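You operate a simulated robot arm through the tools that you are given. There is no shell and no other tool.

Carry out the task below with a simulated robot arm. There is one attempt and no reset: what you move stays moved.

TASK
Take the black bolt and put it on top of the purple banded block. Switch the checker switch on. Press the thread test button three times. Put the blue bolt on top of the steel scrap on the top of the blue bench. Take the orange-tipped clip and put it on top of the purple cable ramp. Any order will do.

Only the result counts: the job must be done as asked and must still hold three seconds after the hand-in. Knocking over, shifting, dropping, spilling or breaking anything else fails it.

THE ROBOT
A 7-joint arm with a two-finger parallel gripper, fixed in place. Base frame: the origin is at the foot of the arm, x ahead of it, y to its left, z up; the work surface is at about z = 0. Units: m, degrees, N and s.
With the tool pointing down near the work surface it reaches from about 0.24 to 0.62 m from the base axis. Its first joint turns from -66.0 to 66.0 degrees. Payload 2.6 kg.
Tool frame: the origin (TCP) lies between the finger pads and is the grasp point; the fingertips stand 0.03 m ahead of it; z points along the fingers, y is the line along which they close. Largest opening 0.094 m; finger width 0.028, thickness 0.01; the body of the gripper, 0.05 by 0.096 m, starts 0.055 m behind the TCP.
Orientation is that of the tool frame in the base frame, as a unit quaternion [x, y, z, w]. With the fingers straight down and closing along the base's y, the tool's x points along the base's -x, its y along +y and its z along -z.

THE INTERFACE
- The arm moves only by the tool move_arm. Its argument "moves" is text: rows parted by semicolons, each of 7 numbers parted by spaces: the shift along the tool's x, y, z in m, then the turn, a rotation vector about the tool's x, y, z in degrees, then the gripper command, from -1 (shut) to 1 (fully open), values between in proportion. In form: tx ty tz ax ay az hand; .... A call has 1 to 20 rows; each row shifts and turns the commanded pose from where the row before left it, along the tool's axes as they then stand. A row lasts 0.2 s, in which the tool goes at most 0.05 m and 8.6 degrees; a call with a longer step from one row to the next is refused whole, and so is a gripper value outside its range. Where a pose cannot be reached the arm comes as near as it can. A force on the tool above 40 N (or 10 N above the force at the start of the call, whichever is more), or a blocked arm, ends the call early, and 0.2 s more pass. Each finger travels about 0.072 m/s and halts on what it meets, pressing with about 25 N; the grip force reading is that of the motor and also rises with nothing between the fingers. The clock runs only during rows and for 0.2 s after the last one: add rows that do not move to give the fingers time. The reply holds the time, the measured pose of the TCP, the force on the tool along the base axes, the opening and the grip force, in the units named above and with some noise, with the torque about the TCP (base axes, N m) and any sound that the robot's microphone picked up.
- Cameras (640 x 400 px; columns grow to the right, rows downward): "scene" is fixed at [0.0368, 0.4231, 0.5735]; the picture's right is [-0.75, -0.66, 0.00], its down [-0.36, 0.41, -0.83] and it looks along [0.55, -0.63, -0.55] (base axes); focal length 280 px, centre (320, 200). "wrist" rides on the gripper at [0.076, 0.014, -0.102] in the tool frame; the picture's right is [-0.18, 0.98, 0.00], its down [-0.75, -0.14, -0.64] and it looks along [-0.63, -0.12, 0.77] (tool axes); focal length 243 px, centre (320, 200). There is no depth. A picture from a camera that has moved, and an enlarged one, comes with that camera's place and axes in the base frame and with its lens. The place of the scene camera against the robot may be out by one fixed shift of up to 0.012 m in any direction.
- capture(camera): a new picture of that camera. No time passes.
- zoom(camera, box): a new picture of the part [left, top, right, bottom] of that camera's present view, enlarged. No time passes.
- sign_off(): hands the job in; it is judged then, once.

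Places have to be worked out from the pictures, the camera data and where the tool is seen. Open the gripper and draw the arm clear of the work before you hand the job in, unless the task says otherwise.

The tools are called after ">>>" as a command line: name --argument value ..., lists and objects as JSON in quotes. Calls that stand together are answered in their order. move_arm: Moves the arm, as the interface text tells. Its arguments: {"type":"object","properties":{"moves":{"type":"string"}},"required":["moves"]} The other tools are called the same way: capture (camera) takes a picture; zoom (camera, box) takes an enlarged picture of a part of a camera's view; sign_off () hands the job in.

At the start:

```text
time: 0.0
tcp_pos: [0.3604, 0.0261, 0.4122]
ee_rot: [0.0, 1.0, 0.0, 0.0]
force: [-0.6, 0.1, 0.5]
wrist_torque: [0.02, -0.01, -0.01]
opening: 0.094
grip_force: 0.1
```

scene: 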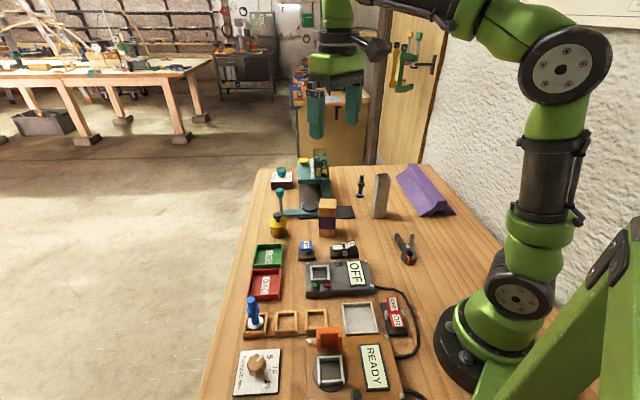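
wrist: 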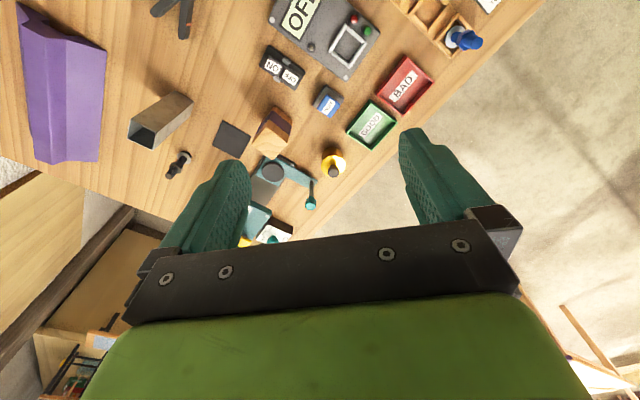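

I'll first look closely at the scene to identify the objects before moving.

>>> zoom --camera "scene" --box '[240, 140, 400, 240]'

>>> zoom --camera "scene" --box '[230, 230, 390, 330]'

>>> zoom --camera "scene" --box '[220, 290, 396, 400]'

>>> zoom --camera "scene" --box '[330, 150, 490, 250]'

>>> zoom --camera "wrist" --box '[120, 60, 400, 250]'

>>> zoom --camera "wrist" --box '[240, 0, 520, 175]'

```text
4.00 times, centred on (320, 190) of scene
camera zoom: at [0.0368, 0.4231, 0.5735], right [-0.75, -0.66, 0.0], down [-0.36, 0.41, -0.83], along [0.55, -0.63, -0.55], focal length 1118 px, centre (320, 240)
```

zoom: 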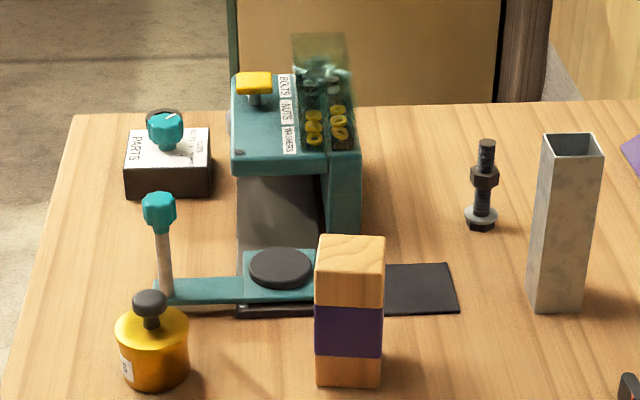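

```text
4.00 times, centred on (310, 280) of scene
camera zoom: at [0.0368, 0.4231, 0.5735], right [-0.75, -0.66, 0.0], down [-0.36, 0.41, -0.83], along [0.55, -0.63, -0.55], focal length 1118 px, centre (360, -120)
```

zoom: 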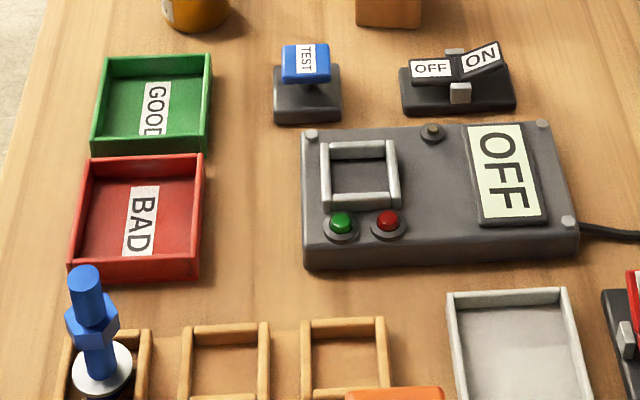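

```text
3.64 times, centred on (308, 345) of scene
camera zoom: at [0.0368, 0.4231, 0.5735], right [-0.75, -0.66, 0.0], down [-0.36, 0.41, -0.83], along [0.55, -0.63, -0.55], focal length 1016 px, centre (364, -327)
```

zoom: 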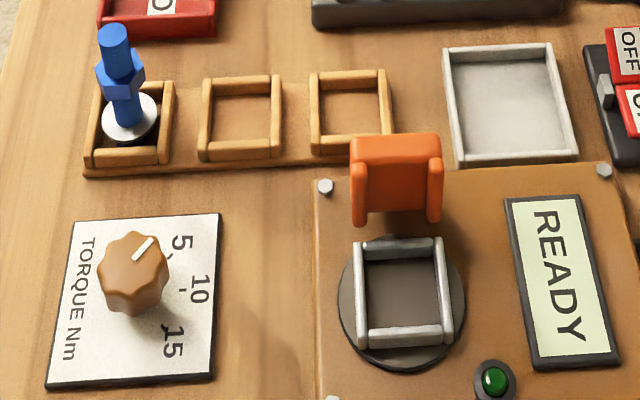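

```text
4.00 times, centred on (410, 200) of scene
camera zoom: at [0.0368, 0.4231, 0.5735], right [-0.75, -0.66, 0.0], down [-0.36, 0.41, -0.83], along [0.55, -0.63, -0.55], focal length 1118 px, centre (-40, 200)
```

zoom: 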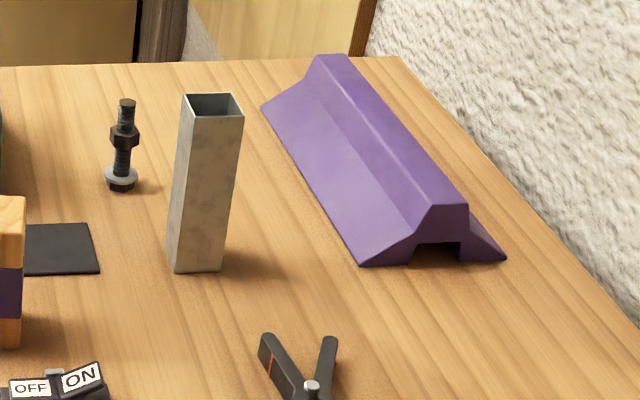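

```text
2.11 times, centred on (260, 155) of wrist
camera zoom: at [0.2841, 0.0408, 0.5158], right [0.18, 0.98, 0.0], down [0.75, -0.14, 0.64], along [0.63, -0.12, -0.77], focal length 511 px, centre (446, 295)
```

zoom: 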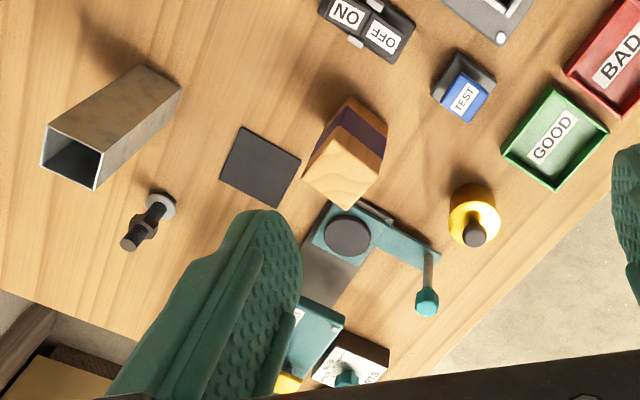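

```text
2.29 times, centred on (380, 88) of wrist
camera zoom: at [0.2841, 0.0408, 0.5158], right [0.18, 0.98, 0.0], down [0.75, -0.14, 0.64], along [0.63, -0.12, -0.77], focal length 555 px, centre (183, 457)
```

zoom: 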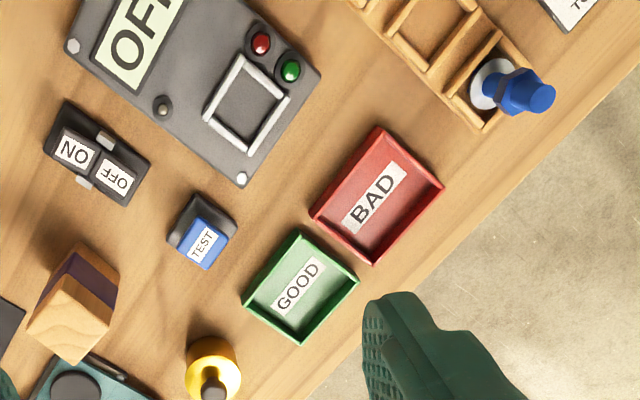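

The layout is partly clear. I need more views to find the "blue bench" with steel scrap and the orange-tipped clip, so I'll yaw the wrist camera toward the right side while staying high.

>>> move_arm --moves "0 0 0 0 0 8 1; 0 0 0 0 0 8 1; 0 0 0 0 0 8 1; 0 0 0 0 0 8 1; 0 0 0 0 0 8 1; 0 0 0 0 0 8 1; 0 0 0 0 0 0 1"

>>> capture --camera "wrist"

>>> capture --camera "scene"

```text
time: 1.6
tcp_pos: [0.3601, 0.0278, 0.4132]
ee_rot: [0.407, 0.913, 0.0, 0.0]
force: [0.1, 0.4, 0.2]
wrist_torque: [-0.02, 0.01, -0.02]
opening: 0.0938
grip_force: 0.1
```

```text
taken
camera wrist: at [0.32, 0.0926, 0.5159], right [0.85, 0.52, 0.0], down [0.4, -0.65, 0.64], along [0.33, -0.55, -0.77], focal length 243 px, centre (320, 200)
```

wrist: 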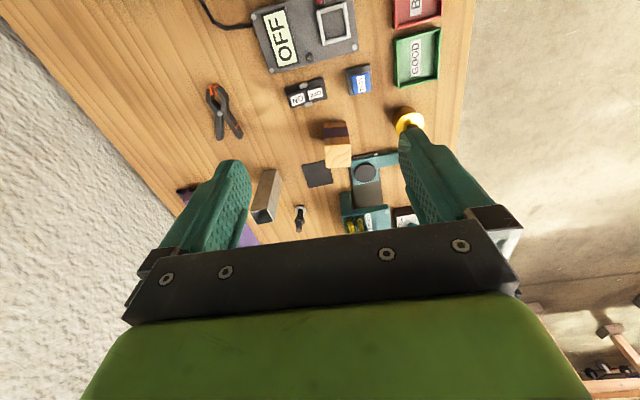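

```text
taken
```

scene: 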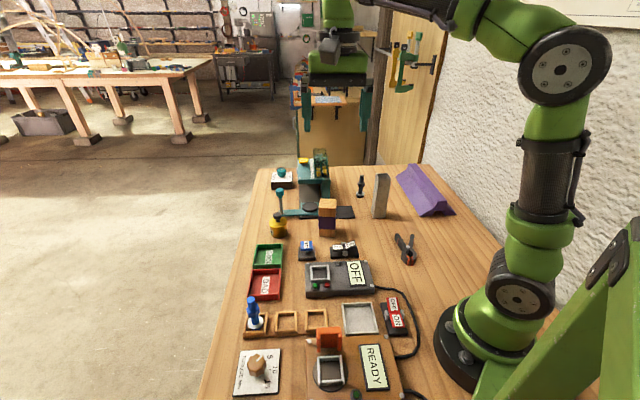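

The spring clamp (orange tips, black handles) is the clip. I'll go closer to the teal apparatus to find out whether it's the "blue bench" with steel scrap on it.

>>> zoom --camera "wrist" --box '[230, 90, 450, 240]'

>>> zoom --camera "scene" --box '[260, 145, 360, 225]'

>>> zoom --camera "scene" --box '[330, 270, 530, 400]'

```text
2.67 times, centred on (340, 165) of wrist
camera zoom: at [0.32, 0.0926, 0.5159], right [0.85, 0.52, 0.0], down [0.4, -0.65, 0.64], along [0.33, -0.55, -0.77], focal length 647 px, centre (267, 293)
```

zoom: 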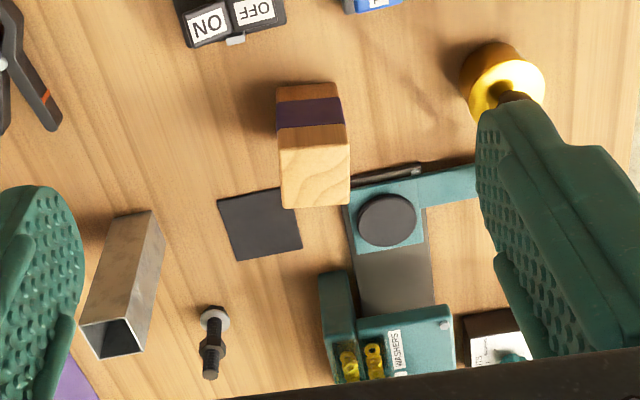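

```text
5.00 times, centred on (310, 185) of scene
camera zoom: at [0.0368, 0.4231, 0.5735], right [-0.75, -0.66, 0.0], down [-0.36, 0.41, -0.83], along [0.55, -0.63, -0.55], focal length 1398 px, centre (370, 275)
```

zoom: 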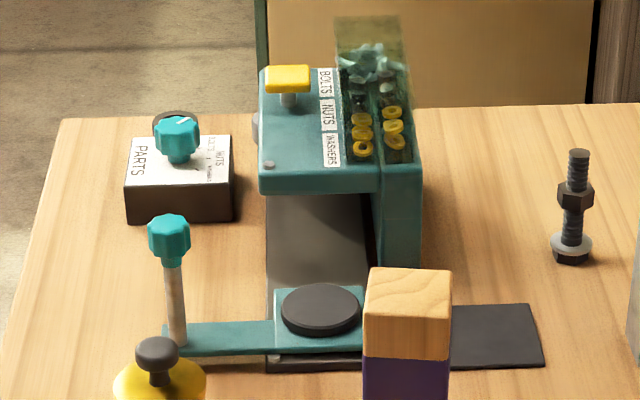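

```text
3.08 times, centred on (430, 335) of scene
camera zoom: at [0.0368, 0.4231, 0.5735], right [-0.75, -0.66, 0.0], down [-0.36, 0.41, -0.83], along [0.55, -0.63, -0.55], focal length 860 px, centre (-18, -215)
```

zoom: 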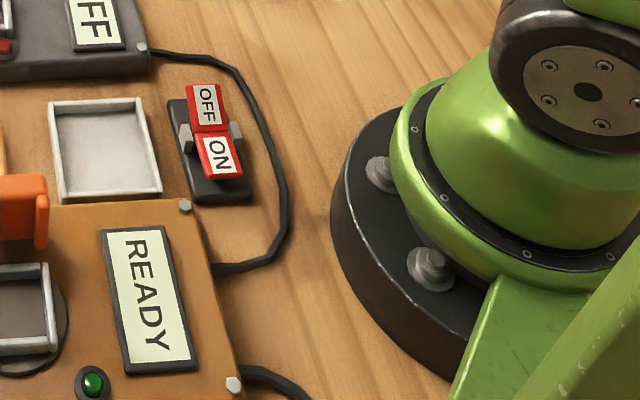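

No bench is visible there: the teal unit is a parts dispenser. The table runs diagonally and continues to the left below the scene camera, so I'll yaw back and look left.

>>> move_arm --moves "0 0 0 0 0 -8 1; 0 0 0 0 0 -8 1; 0 0 0 0 0 -8 1; 0 0 0 0 0 -8 1; 0 0 0 0 0 -8 1; 0 0 0 0 0 -8 1; 0 0 0 0 0 -8 1; 0 0 0 0 0 -8 1; 0 0 0 0 0 -8 1; 0 0 0 0 0 -8 1; 0 0 0 0 0 -8 1; 0 0 0 0 0 -8 1; 0 0 0 0 0 -8 1; 0 0 0 0 0 0 1"

>>> capture --camera "wrist"

```text
time: 4.6
tcp_pos: [0.3597, 0.0259, 0.4121]
ee_rot: [-0.47, 0.883, 0.0, 0.0]
force: [-0.4, -0.4, 0.2]
wrist_torque: [-0.01, -0.01, 0.01]
opening: 0.0942
grip_force: 0.0
```

```text
taken
camera wrist: at [0.3059, -0.0286, 0.5161], right [-0.71, 0.7, 0.0], down [0.54, 0.55, 0.64], along [0.45, 0.46, -0.77], focal length 243 px, centre (320, 200)
```

wrist: 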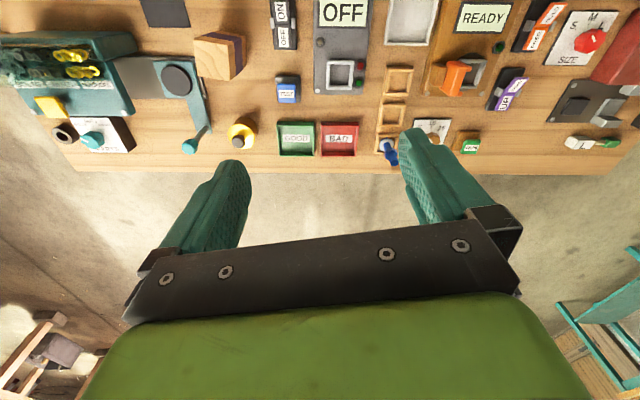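

There are more items to the left along the table. I'll shift the arm left at the same height and look further.

>>> move_arm --moves "-0.0225 0.039 0 0 0 0 1; -0.0225 0.039 0 0 0 0 1; -0.0225 0.039 0 0 0 0 1; -0.0225 0.039 0 0 0 0 1; -0.0225 0.039 0 0 0 0 1; -0.0225 0.039 0 0 0 0 1; -0.0225 0.039 0 0 0 0 1; -0.0225 0.039 0 0 0 0 1; 0 0 0 0 0 0 1"

>>> capture --camera "wrist"

>>> capture --camera "scene"

```text
time: 6.6
tcp_pos: [0.2013, 0.3488, 0.4117]
ee_rot: [-0.47, 0.883, -0.001, 0.0]
force: [-0.2, 0.6, 0.0]
wrist_torque: [0.02, 0.01, 0.01]
opening: 0.0939
grip_force: 0.1
```

```text
taken
camera wrist: at [0.1479, 0.2937, 0.5143], right [-0.71, 0.7, 0.0], down [0.54, 0.55, 0.64], along [0.45, 0.46, -0.77], focal length 243 px, centre (320, 200)
```

wrist: 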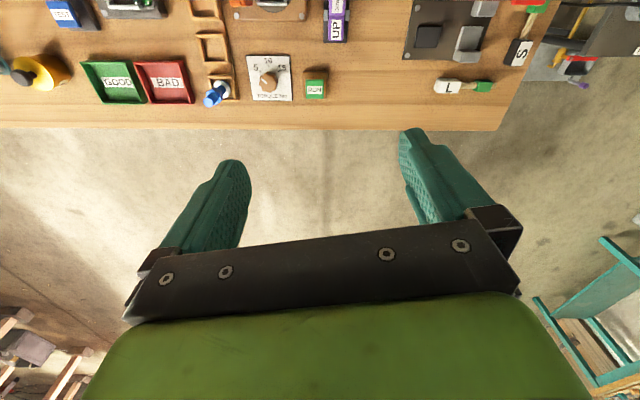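

```text
taken
```

scene: 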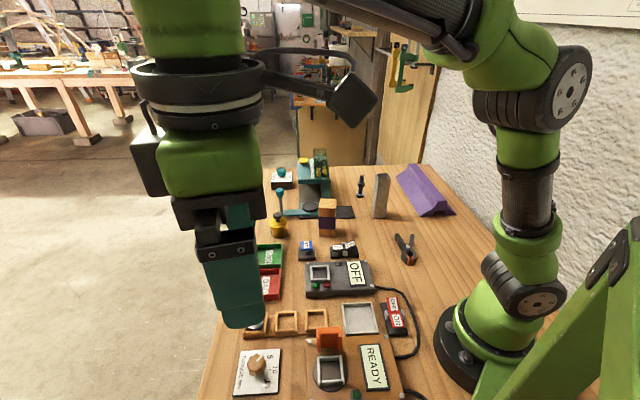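

Something else appears beyond the table end at top right. I'll yaw further left to view it.

>>> move_arm --moves "0 0 0 0 0 -8 1; 0 0 0 0 0 -8 1; 0 0 0 0 0 -8 1; 0 0 0 0 0 -8 1; 0 0 0 0 0 -8 1; 0 0 0 0 0 -8 1; 0 0 0 0 0 -8 1; 0 0 0 0 0 0 1"

>>> capture --camera "wrist"

```text
time: 8.4
tcp_pos: [0.2021, 0.3502, 0.4124]
ee_rot: [0.83, -0.558, 0.0, 0.001]
force: [0.6, 0.0, -0.7]
wrist_torque: [-0.03, -0.03, -0.01]
opening: 0.0939
grip_force: 0.1
```

```text
taken
camera wrist: at [0.2179, 0.2741, 0.5158], right [-0.98, -0.2, 0.0], down [-0.15, 0.75, 0.64], along [-0.13, 0.63, -0.77], focal length 243 px, centre (320, 200)
```

wrist: 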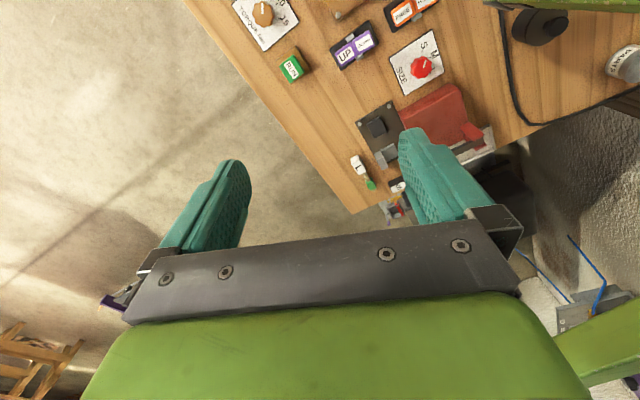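

I'll zoom in on this view's objects.

>>> zoom --camera "wrist" --box '[220, 0, 480, 230]'

>>> zoom --camera "wrist" --box '[440, 0, 640, 150]'

>>> zoom --camera "wrist" --box '[460, 120, 640, 320]'

>>> zoom --camera "wrist" --box '[0, 260, 180, 400]'

>>> zoom --camera "scene" --box '[240, 0, 440, 165]'

```text
1.74 times, centred on (350, 115) of wrist
camera zoom: at [0.2179, 0.2741, 0.5158], right [-0.98, -0.2, 0.0], down [-0.15, 0.75, 0.64], along [-0.13, 0.63, -0.77], focal length 422 px, centre (268, 348)
```

zoom: 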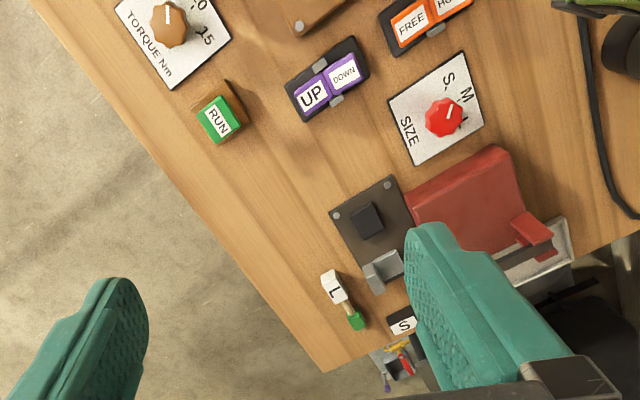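

```text
2.67 times, centred on (540, 75) of wrist
camera zoom: at [0.2179, 0.2741, 0.5158], right [-0.98, -0.2, 0.0], down [-0.15, 0.75, 0.64], along [-0.13, 0.63, -0.77], focal length 647 px, centre (-267, 533)
```

zoom: 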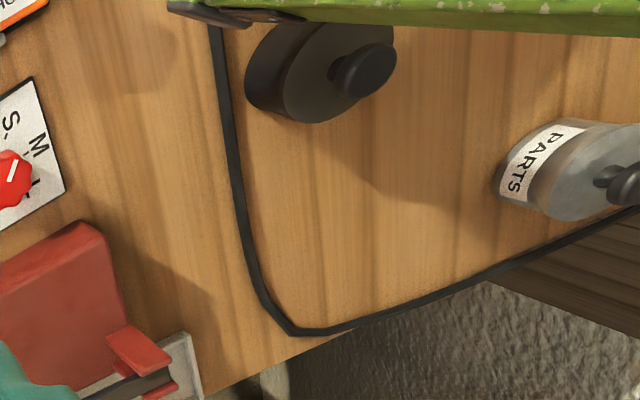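

```text
2.00 times, centred on (550, 220) of wrist
camera zoom: at [0.2179, 0.2741, 0.5158], right [-0.98, -0.2, 0.0], down [-0.15, 0.75, 0.64], along [-0.13, 0.63, -0.77], focal length 485 px, centre (-140, 160)
```

zoom: 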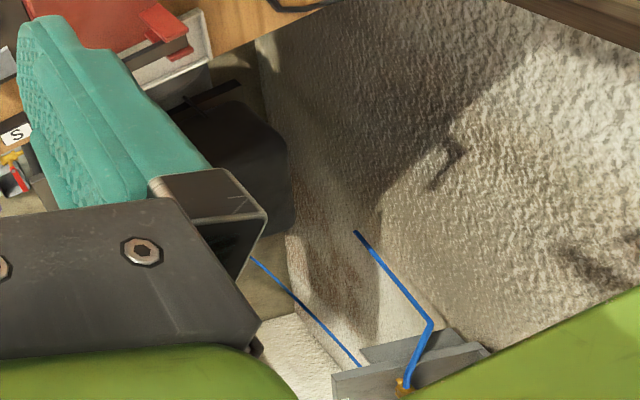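

```text
2.86 times, centred on (90, 330) of wrist
camera zoom: at [0.2179, 0.2741, 0.5158], right [-0.98, -0.2, 0.0], down [-0.15, 0.75, 0.64], along [-0.13, 0.63, -0.77], focal length 693 px, centre (977, -171)
```

zoom: 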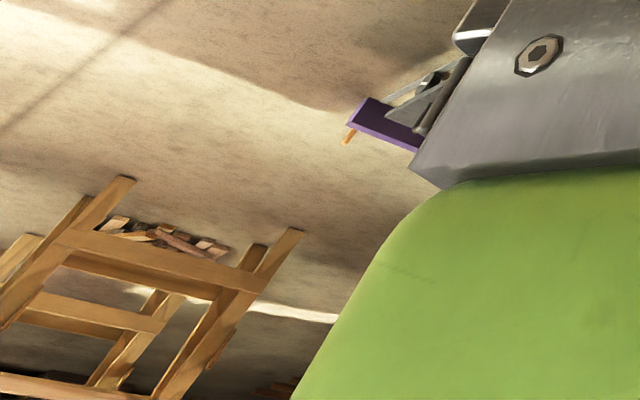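

```text
2.42 times, centred on (340, 82) of scene
camera zoom: at [0.0368, 0.4231, 0.5735], right [-0.75, -0.66, 0.0], down [-0.36, 0.41, -0.83], along [0.55, -0.63, -0.55], focal length 678 px, centre (272, 485)
```

zoom: 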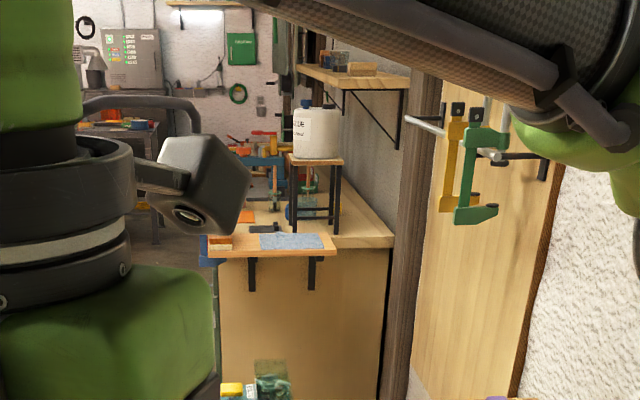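

No blue bench on this side within reach. I'll go back to the middle/right and inspect the tube, dark plate and dispenser closely from the wrist camera.

>>> move_arm --moves "0 0 0 0 0 8 1; 0 0 0 0 0 8 1; 0 0 0 0 0 8 1; 0 0 0 0 0 8 1; 0 0 0 0 0 8 1; 0 0 0 0 0 8 1; 0 0 0 0 0 8 1; 0 0 0 0 0 8 1; 0 0 0 0 0 8 1; 0 0 0 0 0 8 1; 0 0 0 0 0 8 1; 0 0 0 0 0 8 1; 0 0 0 0 0 8 1; 0 0 0 0 0 8 1; 0 0 0 0 0 0 1"

>>> capture --camera "wrist"

>>> move_arm --moves "-0.01 -0.045 0 0 0 0 1; -0.01 -0.045 0 0 0 0 1; -0.01 -0.045 0 0 0 0 1; -0.01 -0.045 0 0 0 0 1; -0.01 -0.045 0 0 0 0 1; -0.01 -0.045 0 0 0 0 1; -0.01 -0.045 0 0 0 0 1; -0.01 -0.045 0 0 0 0 1; -0.01 -0.045 0 0 0 0 1; -0.01 -0.045 0 0 0 0 1; -0.01 -0.045 0 0 0 0 1; 0 0 0 0 0 0 1"

>>> capture --camera "wrist"

>>> zoom --camera "wrist" --box '[180, 0, 460, 200]'

```text
time: 11.6
tcp_pos: [0.2029, 0.3504, 0.4112]
ee_rot: [0.001, 1.0, 0.0, 0.0]
force: [0.3, 0.7, 0.5]
wrist_torque: [0.04, -0.05, 0.0]
opening: 0.0939
grip_force: 0.1
```

```text
taken
camera wrist: at [0.126, 0.3642, 0.5161], right [0.19, 0.98, 0.0], down [0.75, -0.14, 0.64], along [0.63, -0.12, -0.77], focal length 243 px, centre (320, 200)
```

wrist: 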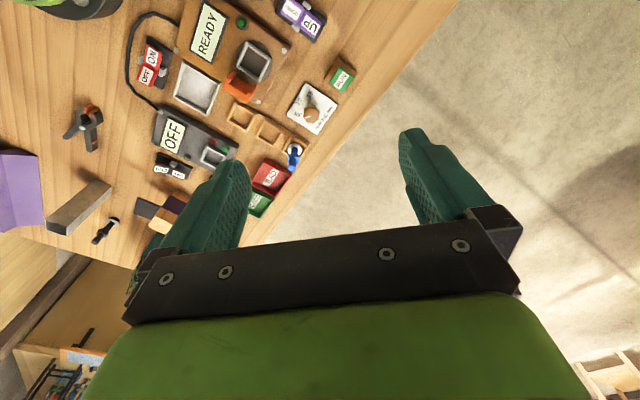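

```text
time: 14.2
tcp_pos: [0.3128, -0.146, 0.4115]
ee_rot: [0.0, 1.0, 0.0, 0.0]
force: [-0.4, -0.3, 0.7]
wrist_torque: [0.01, 0.0, -0.02]
opening: 0.0937
grip_force: 0.0
```

```text
taken
camera wrist: at [0.2366, -0.1322, 0.5155], right [0.18, 0.98, 0.0], down [0.75, -0.14, 0.64], along [0.63, -0.12, -0.77], focal length 243 px, centre (320, 200)
```

wrist: 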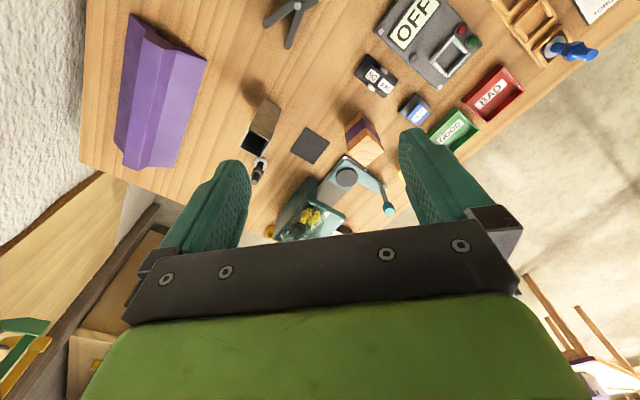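

```text
2.00 times, centred on (320, 100) of wrist
camera zoom: at [0.2366, -0.1322, 0.5155], right [0.18, 0.98, 0.0], down [0.75, -0.14, 0.64], along [0.63, -0.12, -0.77], focal length 485 px, centre (320, 400)
```

zoom: 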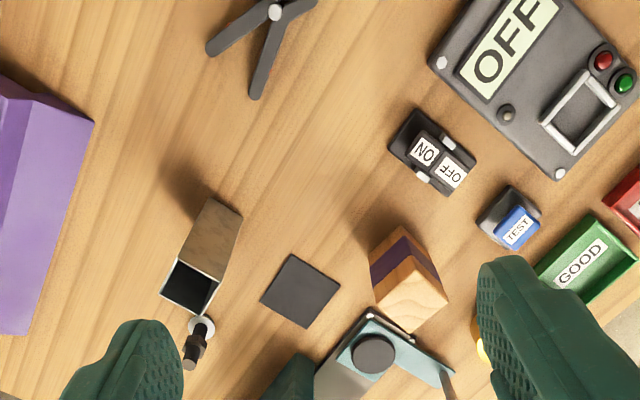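

I'll zoom into the dispenser area and left edge, where an orange/yellow detail shows behind the dispenser.

>>> zoom --camera "wrist" --box '[240, 140, 410, 245]'

>>> zoom --camera "wrist" --box '[80, 0, 320, 150]'

>>> zoom --camera "scene" --box '[285, 140, 345, 180]'

```text
3.76 times, centred on (325, 192) of wrist
camera zoom: at [0.2366, -0.1322, 0.5155], right [0.18, 0.98, 0.0], down [0.75, -0.14, 0.64], along [0.63, -0.12, -0.77], focal length 913 px, centre (301, 228)
```

zoom: 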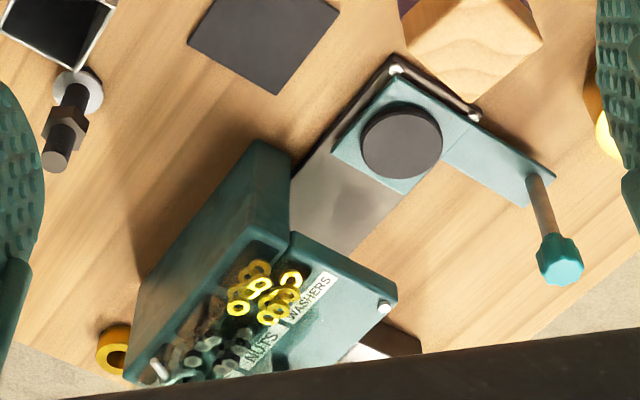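

```text
2.67 times, centred on (200, 75) of wrist
camera zoom: at [0.2366, -0.1322, 0.5155], right [0.18, 0.98, 0.0], down [0.75, -0.14, 0.64], along [0.63, -0.12, -0.77], focal length 647 px, centre (640, 533)
```

zoom: 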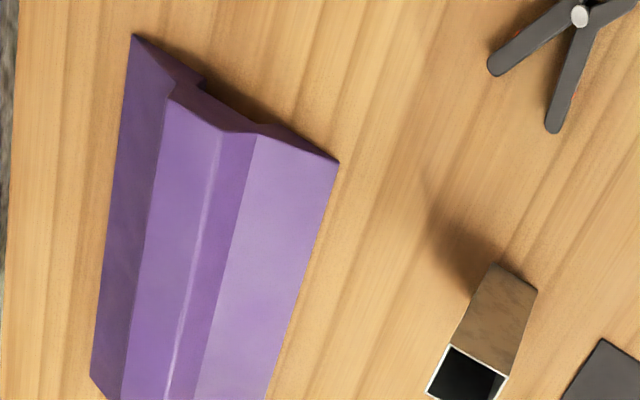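

```text
10.00 times, centred on (315, 160) of scene
camera zoom: at [0.0368, 0.4231, 0.5735], right [-0.75, -0.66, 0.0], down [-0.36, 0.41, -0.83], along [0.55, -0.63, -0.55], focal length 2795 px, centre (370, 600)
```

zoom: 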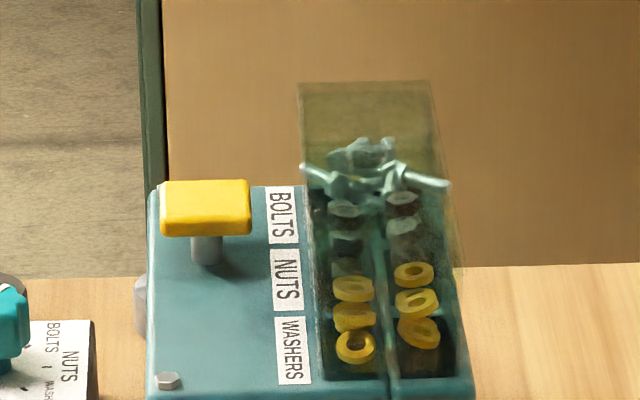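

The only steel scrap candidates are the steel tube offcut and the dark plate; I'll settle that with closer views as I go. Next I go over the TEST button / black switch area at z≈0.2 with fingers closed, for precise localisation.

>>> move_arm --moves "-0.0195 0.0283 0.0333 0 0 0 -1; -0.0195 0.0283 0.0333 0 0 0 -1; -0.0195 0.0283 0.0333 0 0 0 -1; -0.0195 0.0283 0.0333 0 0 0 -1; -0.0195 0.0283 0.0333 0 0 0 -1; -0.0195 0.0283 0.0333 0 0 0 -1; 0 0 0 0 0 0 -1"

>>> capture --camera "wrist"

>>> zoom --camera "wrist" --box '[180, 0, 460, 175]'

>>> capture --camera "scene"

```text
time: 15.8
tcp_pos: [0.4283, 0.0245, 0.2109]
ee_rot: [0.0, 1.0, 0.0, 0.0]
force: [0.0, 0.6, 0.4]
wrist_torque: [0.0, -0.01, 0.01]
opening: 0.0001
grip_force: 25.3
```

```text
taken
camera wrist: at [0.3508, 0.0384, 0.315], right [0.18, 0.98, 0.0], down [0.75, -0.14, 0.64], along [0.63, -0.12, -0.77], focal length 243 px, centre (320, 200)
```

wrist: 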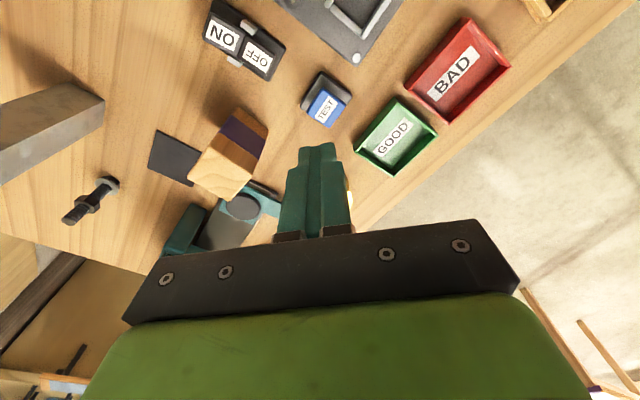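

```text
2.29 times, centred on (320, 88) of wrist
camera zoom: at [0.3508, 0.0384, 0.315], right [0.18, 0.98, 0.0], down [0.75, -0.14, 0.64], along [0.63, -0.12, -0.77], focal length 555 px, centre (320, 457)
```

zoom: 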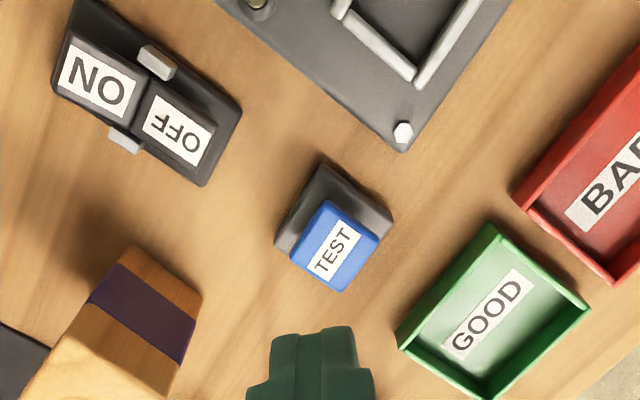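

```text
taken
```

scene: 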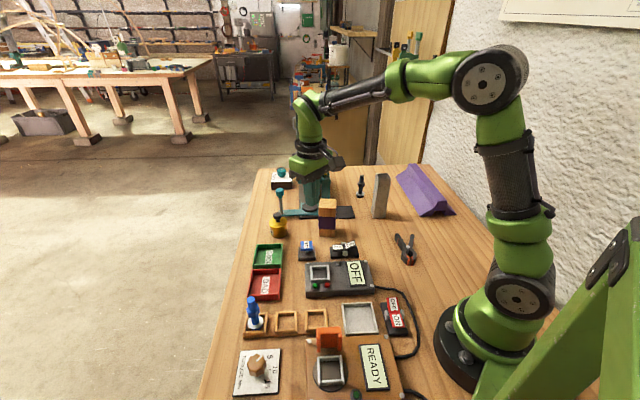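

The TEST cap is triangulated at about (0.444, 0.028), top z≈0.04. I move above it and descend to z≈0.085 (fingertips at 0.055).

>>> move_arm --moves "-0.008 0.002 0.03 0 0 0 -1; -0.008 0.002 0.03 0 0 0 -1; 0 0 0.035 0 0 0 -1; 0 0 0.025 0 0 0 -1; 0 0 0 0 0 0 -1"

>>> zoom --camera "wrist" --box '[220, 60, 420, 200]'

>>> zoom --camera "scene" --box '[250, 190, 390, 290]'

```text
time: 17.0
tcp_pos: [0.4461, 0.0271, 0.0919]
ee_rot: [0.0, 1.0, 0.002, 0.0]
force: [0.4, 0.0, 0.0]
wrist_torque: [-0.04, -0.03, 0.03]
opening: 0.0001
grip_force: 24.9
```

```text
2.86 times, centred on (320, 130) of wrist
camera zoom: at [0.3694, 0.0428, 0.1959], right [0.18, 0.98, 0.0], down [0.75, -0.14, 0.64], along [0.63, -0.12, -0.77], focal length 693 px, centre (320, 400)
```

zoom: 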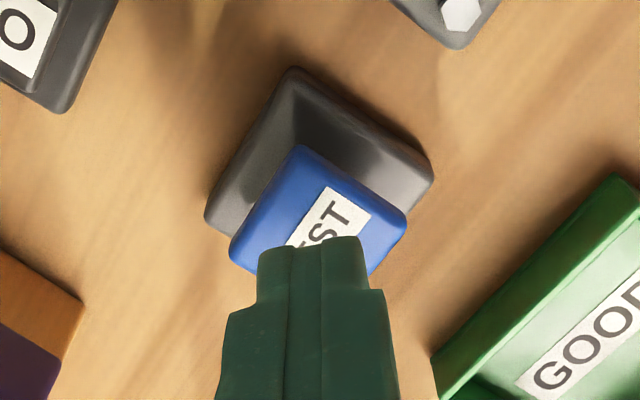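

```text
4.00 times, centred on (320, 240) of scene
camera zoom: at [0.0368, 0.4231, 0.5735], right [-0.75, -0.66, 0.0], down [-0.36, 0.41, -0.83], along [0.55, -0.63, -0.55], focal length 1118 px, centre (320, 40)
```

zoom: 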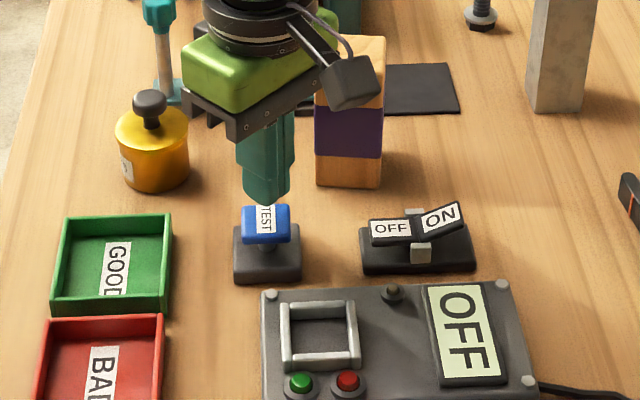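

Cap centre is at about (0.441, 0.029). I shift slightly and descend in small steps until I feel contact.

>>> move_arm --moves "0.004 0.002 0 0 0 0 -1; 0 0 0.005 0 0 0 -1; 0 0 0.005 0 0 0 -1; 0 0 0.004 0 0 0 -1; 0 0 0 0 0 0 -1"

>>> zoom --camera "scene" --box '[250, 190, 390, 290]'

```text
time: 18.2
tcp_pos: [0.4412, 0.0314, 0.0777]
ee_rot: [0.0, 1.0, 0.0, -0.001]
force: [0.1, 0.6, 1.2]
wrist_torque: [0.03, 0.04, 0.01]
opening: 0.0
grip_force: 25.5
```

```text
4.00 times, centred on (320, 240) of scene
camera zoom: at [0.0368, 0.4231, 0.5735], right [-0.75, -0.66, 0.0], down [-0.36, 0.41, -0.83], along [0.55, -0.63, -0.55], focal length 1118 px, centre (320, 40)
```

zoom: 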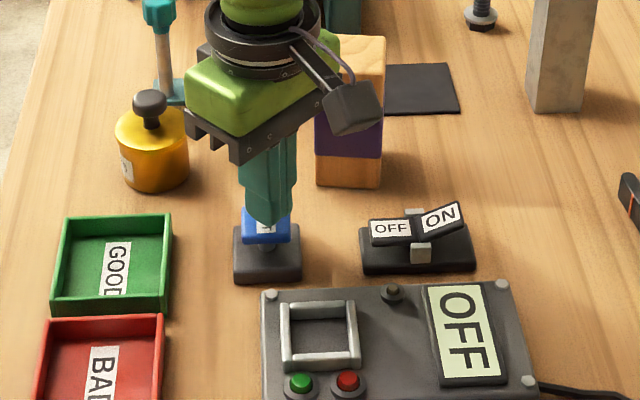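

Just at contact height. Before pressing, I'll do the switch first (so the checker is on), so I rise and go over the ON half at about (0.359, −0.061), yawing 45° to match the rocker.

>>> move_arm --moves "0 0 -0.04 0 0 0 -1; 0 0 -0.04 0 0 0 -1; 0.0273 -0.0307 0 0 0 0 -1; 0.0273 -0.0307 0 0 0 0 -1; 0.0273 -0.0307 0 0 0 0 -1; 0 0 0 0 0 7.5 -1; 0 0 0 0 0 7.5 -1; 0 0 0 0 0 7.5 -1; 0 0 0 0 0 7.5 -1; 0 0 0 0 0 7.5 -1; 0 0 0 0 0 7.5 -1; 0 0 0 0 0 0 -1"

>>> capture --camera "wrist"

>>> zoom --camera "wrist" --box '[220, 50, 420, 190]'

```text
time: 20.8
tcp_pos: [0.3603, -0.0604, 0.1581]
ee_rot: [0.383, 0.924, 0.0, 0.0]
force: [-0.9, 0.0, 0.5]
wrist_torque: [0.03, -0.02, 0.0]
opening: 0.0
grip_force: 24.8
```

```text
taken
camera wrist: at [0.3161, 0.0031, 0.2619], right [0.83, 0.56, 0.0], down [0.43, -0.63, 0.64], along [0.36, -0.53, -0.77], focal length 243 px, centre (320, 200)
```

wrist: 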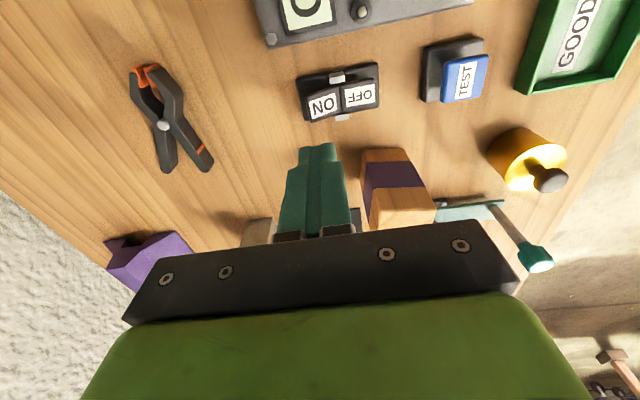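

```text
2.86 times, centred on (320, 120) of wrist
camera zoom: at [0.3161, 0.0031, 0.2619], right [0.83, 0.56, 0.0], down [0.43, -0.63, 0.64], along [0.36, -0.53, -0.77], focal length 693 px, centre (320, 429)
```

zoom: 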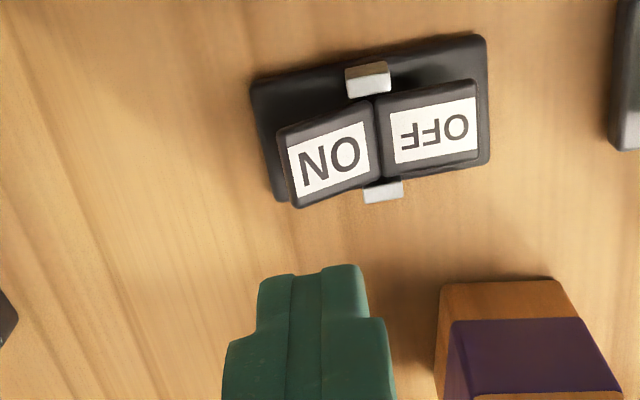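

Aligned over the ON half (centre ≈(0.361, −0.060)). I descend to just above it, then in small steps with force watch.

>>> move_arm --moves "0 -0.002 0.035 0 0 0 -1; 0 0 0.035 0 0 0 -1; 0 0 0.008 0 0 0 -1; 0 0 0.004 0 0 0 -1; 0 0 0.004 0 0 0 -1; 0 0 0 0 0 0 -1"

>>> zoom --camera "scene" --box '[280, 210, 420, 300]'

>>> zoom --camera "wrist" --box '[220, 50, 420, 190]'

```text
time: 22.2
tcp_pos: [0.3575, -0.0623, 0.0727]
ee_rot: [0.383, 0.924, 0.001, 0.0]
force: [0.4, 0.2, 0.8]
wrist_torque: [-0.02, 0.0, -0.01]
opening: 0.0
grip_force: 25.0
```

```text
4.44 times, centred on (350, 255) of scene
camera zoom: at [0.0368, 0.4231, 0.5735], right [-0.75, -0.66, 0.0], down [-0.36, 0.41, -0.83], along [0.55, -0.63, -0.55], focal length 1242 px, centre (187, -44)
```

zoom: 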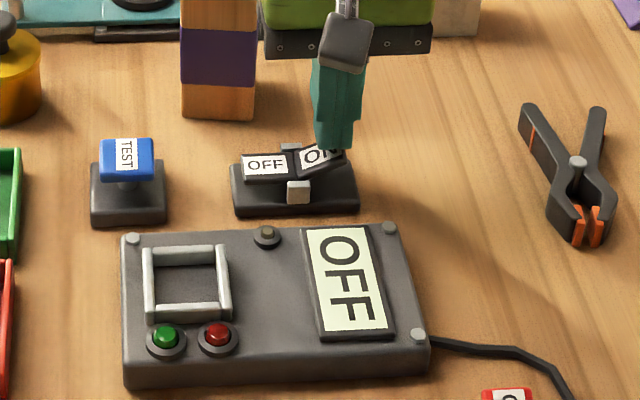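

```text
2.86 times, centred on (320, 120) of wrist
camera zoom: at [0.3138, 0.0008, 0.1763], right [0.83, 0.56, 0.0], down [0.43, -0.63, 0.64], along [0.36, -0.53, -0.77], focal length 693 px, centre (320, 429)
```

zoom: 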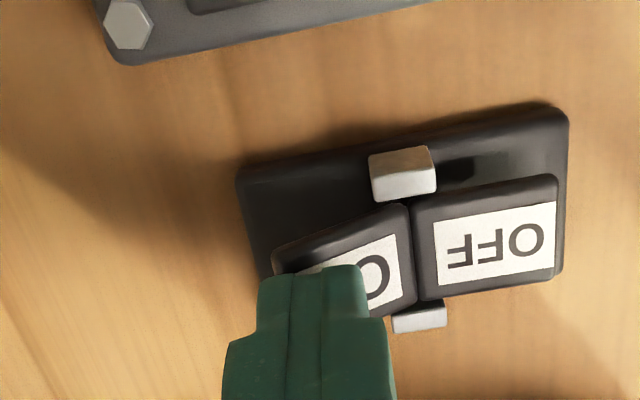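

Fingertips are just above the ON half. I nudge 4 mm toward its middle and press down in small steps.

>>> move_arm --moves "0.004 0 0 0 0 0 -1; 0 0 0.004 0 0 0 -1; 0 0 0.004 0 0 0 -1; 0 0 0.004 0 0 0 -1; 0 0 0 0 0 0 -1"

>>> zoom --camera "scene" --box '[280, 210, 420, 300]'

```text
time: 23.4
tcp_pos: [0.3532, -0.0602, 0.061]
ee_rot: [0.382, 0.924, -0.001, 0.0]
force: [-0.1, -0.3, 0.1]
wrist_torque: [-0.04, 0.02, -0.03]
opening: 0.0
grip_force: 25.3
```

```text
4.44 times, centred on (350, 255) of scene
camera zoom: at [0.0368, 0.4231, 0.5735], right [-0.75, -0.66, 0.0], down [-0.36, 0.41, -0.83], along [0.55, -0.63, -0.55], focal length 1242 px, centre (187, -44)
```

zoom: 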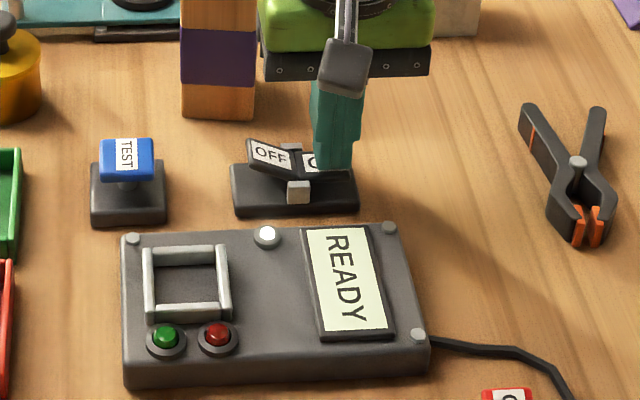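

The checker switched on (display READY). Now I rise and move over the TEST button at (0.441, 0.030).

>>> move_arm --moves "0 0 -0.035 0 0 0 -1; 0 0 -0.035 0 0 0 -1; 0.0005 0.042 0 0 0 0 -1; 0.0005 0.042 0 0 0 0 -1; 0.0004 0.042 0 0 0 0 -1; 0 0 0.025 0 0 0 -1; 0 0 0.02 0 0 0 -1; 0 0 0 0 0 0 -1"

>>> zoom --camera "scene" --box '[250, 210, 390, 300]'

>>> zoom --camera "wrist" --box '[220, 50, 420, 190]'

```text
time: 25.2
tcp_pos: [0.4445, 0.0301, 0.0858]
ee_rot: [0.383, 0.924, 0.0, 0.0]
force: [0.3, -0.6, -0.2]
wrist_torque: [0.04, -0.03, -0.04]
opening: 0.0
grip_force: 24.5
```

```text
4.44 times, centred on (320, 255) of scene
camera zoom: at [0.0368, 0.4231, 0.5735], right [-0.75, -0.66, 0.0], down [-0.36, 0.41, -0.83], along [0.55, -0.63, -0.55], focal length 1242 px, centre (320, -44)
```

zoom: 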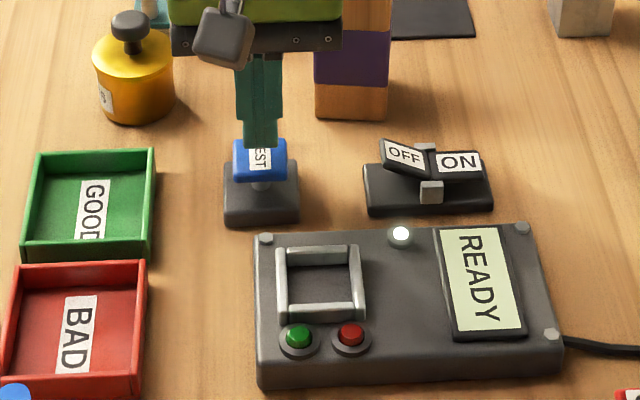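

```text
2.86 times, centred on (320, 120) of wrist
camera zoom: at [0.4004, 0.0943, 0.1886], right [0.83, 0.56, 0.0], down [0.43, -0.63, 0.64], along [0.36, -0.53, -0.77], focal length 693 px, centre (320, 429)
```

zoom: 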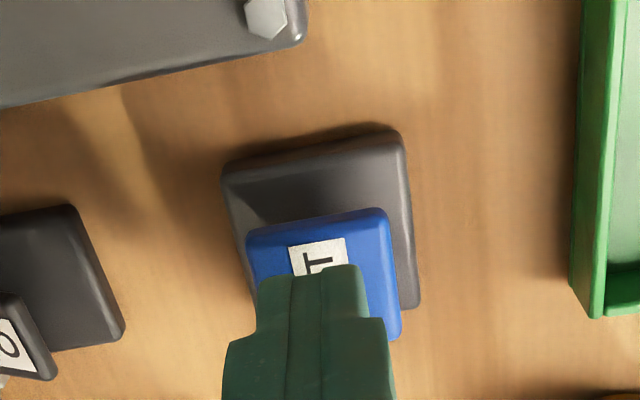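

Centred after a 4 mm nudge. First press: I descend in small steps and check when it clicks.

>>> move_arm --moves "0.004 0.001 0 0 0 0 -1; 0 0 0.005 0 0 0 -1; 0 0 0.004 0 0 0 -1; 0 0 0.004 0 0 0 -1; 0 0 0 0 0 0 -1"

>>> zoom --camera "scene" --box '[250, 210, 390, 300]'

```text
time: 26.4
tcp_pos: [0.4415, 0.0335, 0.0722]
ee_rot: [0.383, 0.924, 0.001, 0.0]
force: [0.2, -0.2, 0.3]
wrist_torque: [0.03, 0.03, -0.02]
opening: 0.0
grip_force: 24.9
```

```text
4.44 times, centred on (320, 255) of scene
camera zoom: at [0.0368, 0.4231, 0.5735], right [-0.75, -0.66, 0.0], down [-0.36, 0.41, -0.83], along [0.55, -0.63, -0.55], focal length 1242 px, centre (320, -44)
```

zoom: 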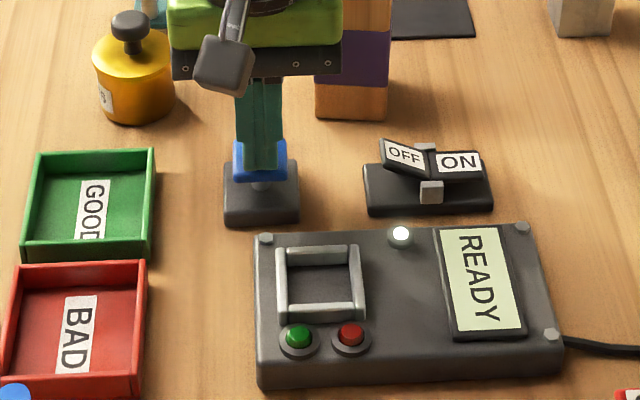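

Not pressed yet (force ~0). I continue down in 3 mm steps.

>>> move_arm --moves "0 0 0.003 0 0 0 -1; 0 0 0.003 0 0 0 -1; 0 0 0 0 0 0 -1"

>>> zoom --camera "scene" --box '[250, 210, 390, 300]'

```text
time: 27.2
tcp_pos: [0.4417, 0.0327, 0.0662]
ee_rot: [0.383, 0.924, 0.0, 0.0]
force: [-0.1, -0.1, 1.0]
wrist_torque: [0.0, 0.01, -0.01]
opening: 0.0001
grip_force: 25.3
```

```text
4.44 times, centred on (320, 255) of scene
camera zoom: at [0.0368, 0.4231, 0.5736], right [-0.75, -0.66, 0.0], down [-0.36, 0.41, -0.83], along [0.55, -0.63, -0.55], focal length 1242 px, centre (320, -44)
```

zoom: 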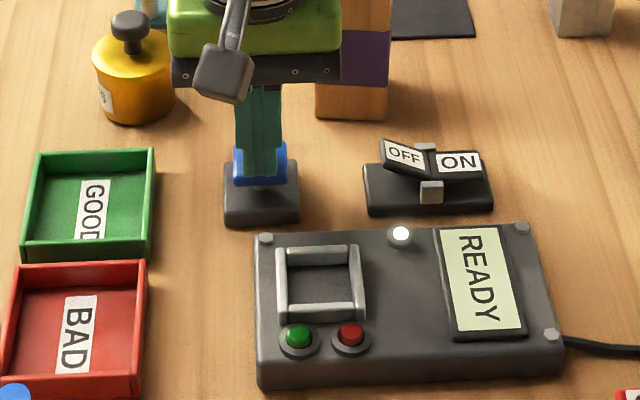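

The cap is being pushed down; I continue until it bottoms out.

>>> move_arm --moves "0 0 0.002 0 0 0 -1; 0 0 0.002 0 0 0 -1; 0 0 0 0 0 0 -1"

>>> zoom --camera "scene" --box '[250, 210, 390, 300]'

```text
time: 28.0
tcp_pos: [0.4407, 0.0346, 0.0625]
ee_rot: [0.383, 0.924, 0.0, 0.0]
force: [0.4, 0.8, 0.9]
wrist_torque: [-0.02, 0.0, -0.02]
opening: 0.0
grip_force: 24.9
heard: click
```

```text
4.44 times, centred on (320, 255) of scene
camera zoom: at [0.0368, 0.4231, 0.5736], right [-0.75, -0.66, 0.0], down [-0.36, 0.41, -0.83], along [0.55, -0.63, -0.55], focal length 1242 px, centre (320, -44)
```

zoom: 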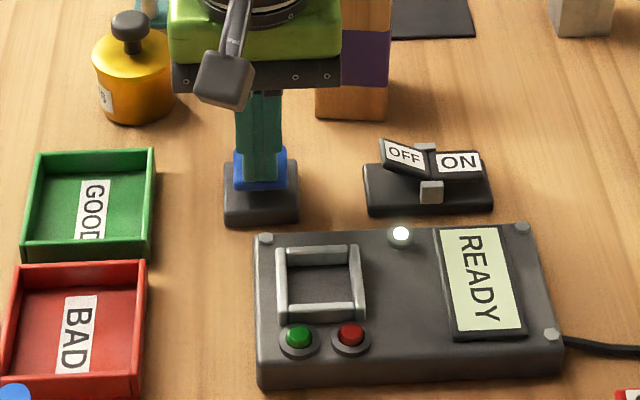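

Click heard: first press. I release fully and press a second time.

>>> move_arm --moves "0 0 -0.012 0 0 0 -1; 0 0 -0.012 0 0 0 -1; 0 0 0 0 0 0 -1; 0 0 0 0 0 0 -1"

>>> move_arm --moves "0 0 0.01 0 0 0 -1; 0 0 0.01 0 0 0 -1; 0 0 0.004 0 0 0 -1; 0 0 0 0 0 0 -1"

```text
time: 29.0
tcp_pos: [0.4416, 0.0332, 0.0876]
ee_rot: [0.382, 0.924, 0.0, 0.0]
force: [-0.2, -0.2, 0.0]
wrist_torque: [0.01, 0.02, 0.02]
opening: 0.0
grip_force: 24.7
```

```text
time: 30.0
tcp_pos: [0.441, 0.0343, 0.0618]
ee_rot: [0.383, 0.924, 0.0, 0.0]
force: [0.5, 0.1, 2.0]
wrist_torque: [0.0, 0.02, -0.01]
opening: 0.0002
grip_force: 25.7
heard: click
```

Second click heard. Third press next.

>>> move_arm --moves "0 0 -0.012 0 0 0 -1; 0 0 -0.012 0 0 0 -1; 0 0 0 0 0 0 -1; 0 0 0 0 0 0 -1"

>>> move_arm --moves "0 0 0.01 0 0 0 -1; 0 0 0.01 0 0 0 -1; 0 0 0.004 0 0 0 -1; 0 0 0 0 0 0 -1"

```text
time: 31.0
tcp_pos: [0.4406, 0.0338, 0.0866]
ee_rot: [0.382, 0.924, 0.001, 0.0]
force: [-0.3, -0.3, 0.5]
wrist_torque: [-0.04, -0.02, -0.01]
opening: 0.0002
grip_force: 25.1
```

```text
time: 32.0
tcp_pos: [0.4411, 0.0351, 0.0625]
ee_rot: [0.382, 0.924, 0.0, 0.001]
force: [-0.1, -1.3, 1.8]
wrist_torque: [-0.03, 0.02, 0.0]
opening: 0.0
grip_force: 25.1
```

No click heard this time; I push 2 mm deeper without releasing and look.

>>> move_arm --moves "0 0 0.002 0 0 0 -1; 0 0 0 0 0 0 -1"

>>> zoom --camera "scene" --box '[250, 210, 390, 300]'

```text
time: 32.6
tcp_pos: [0.4418, 0.0338, 0.0603]
ee_rot: [0.382, 0.924, 0.0, 0.0]
force: [0.0, -0.7, 1.8]
wrist_torque: [-0.01, 0.0, -0.01]
opening: 0.0
grip_force: 24.7
heard: click
```

```text
4.44 times, centred on (320, 255) of scene
camera zoom: at [0.0368, 0.4231, 0.5736], right [-0.75, -0.66, 0.0], down [-0.36, 0.41, -0.83], along [0.55, -0.63, -0.55], focal length 1242 px, centre (320, -44)
```

zoom: 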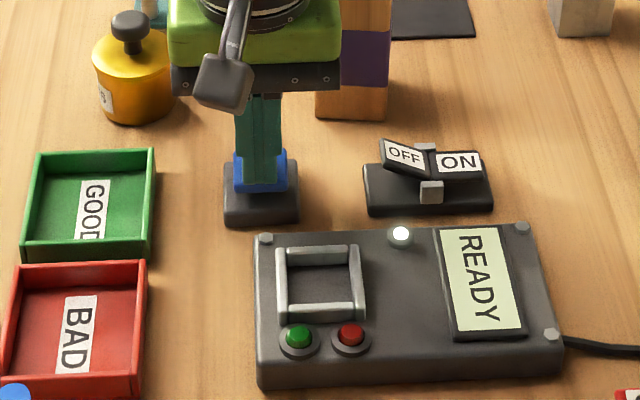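

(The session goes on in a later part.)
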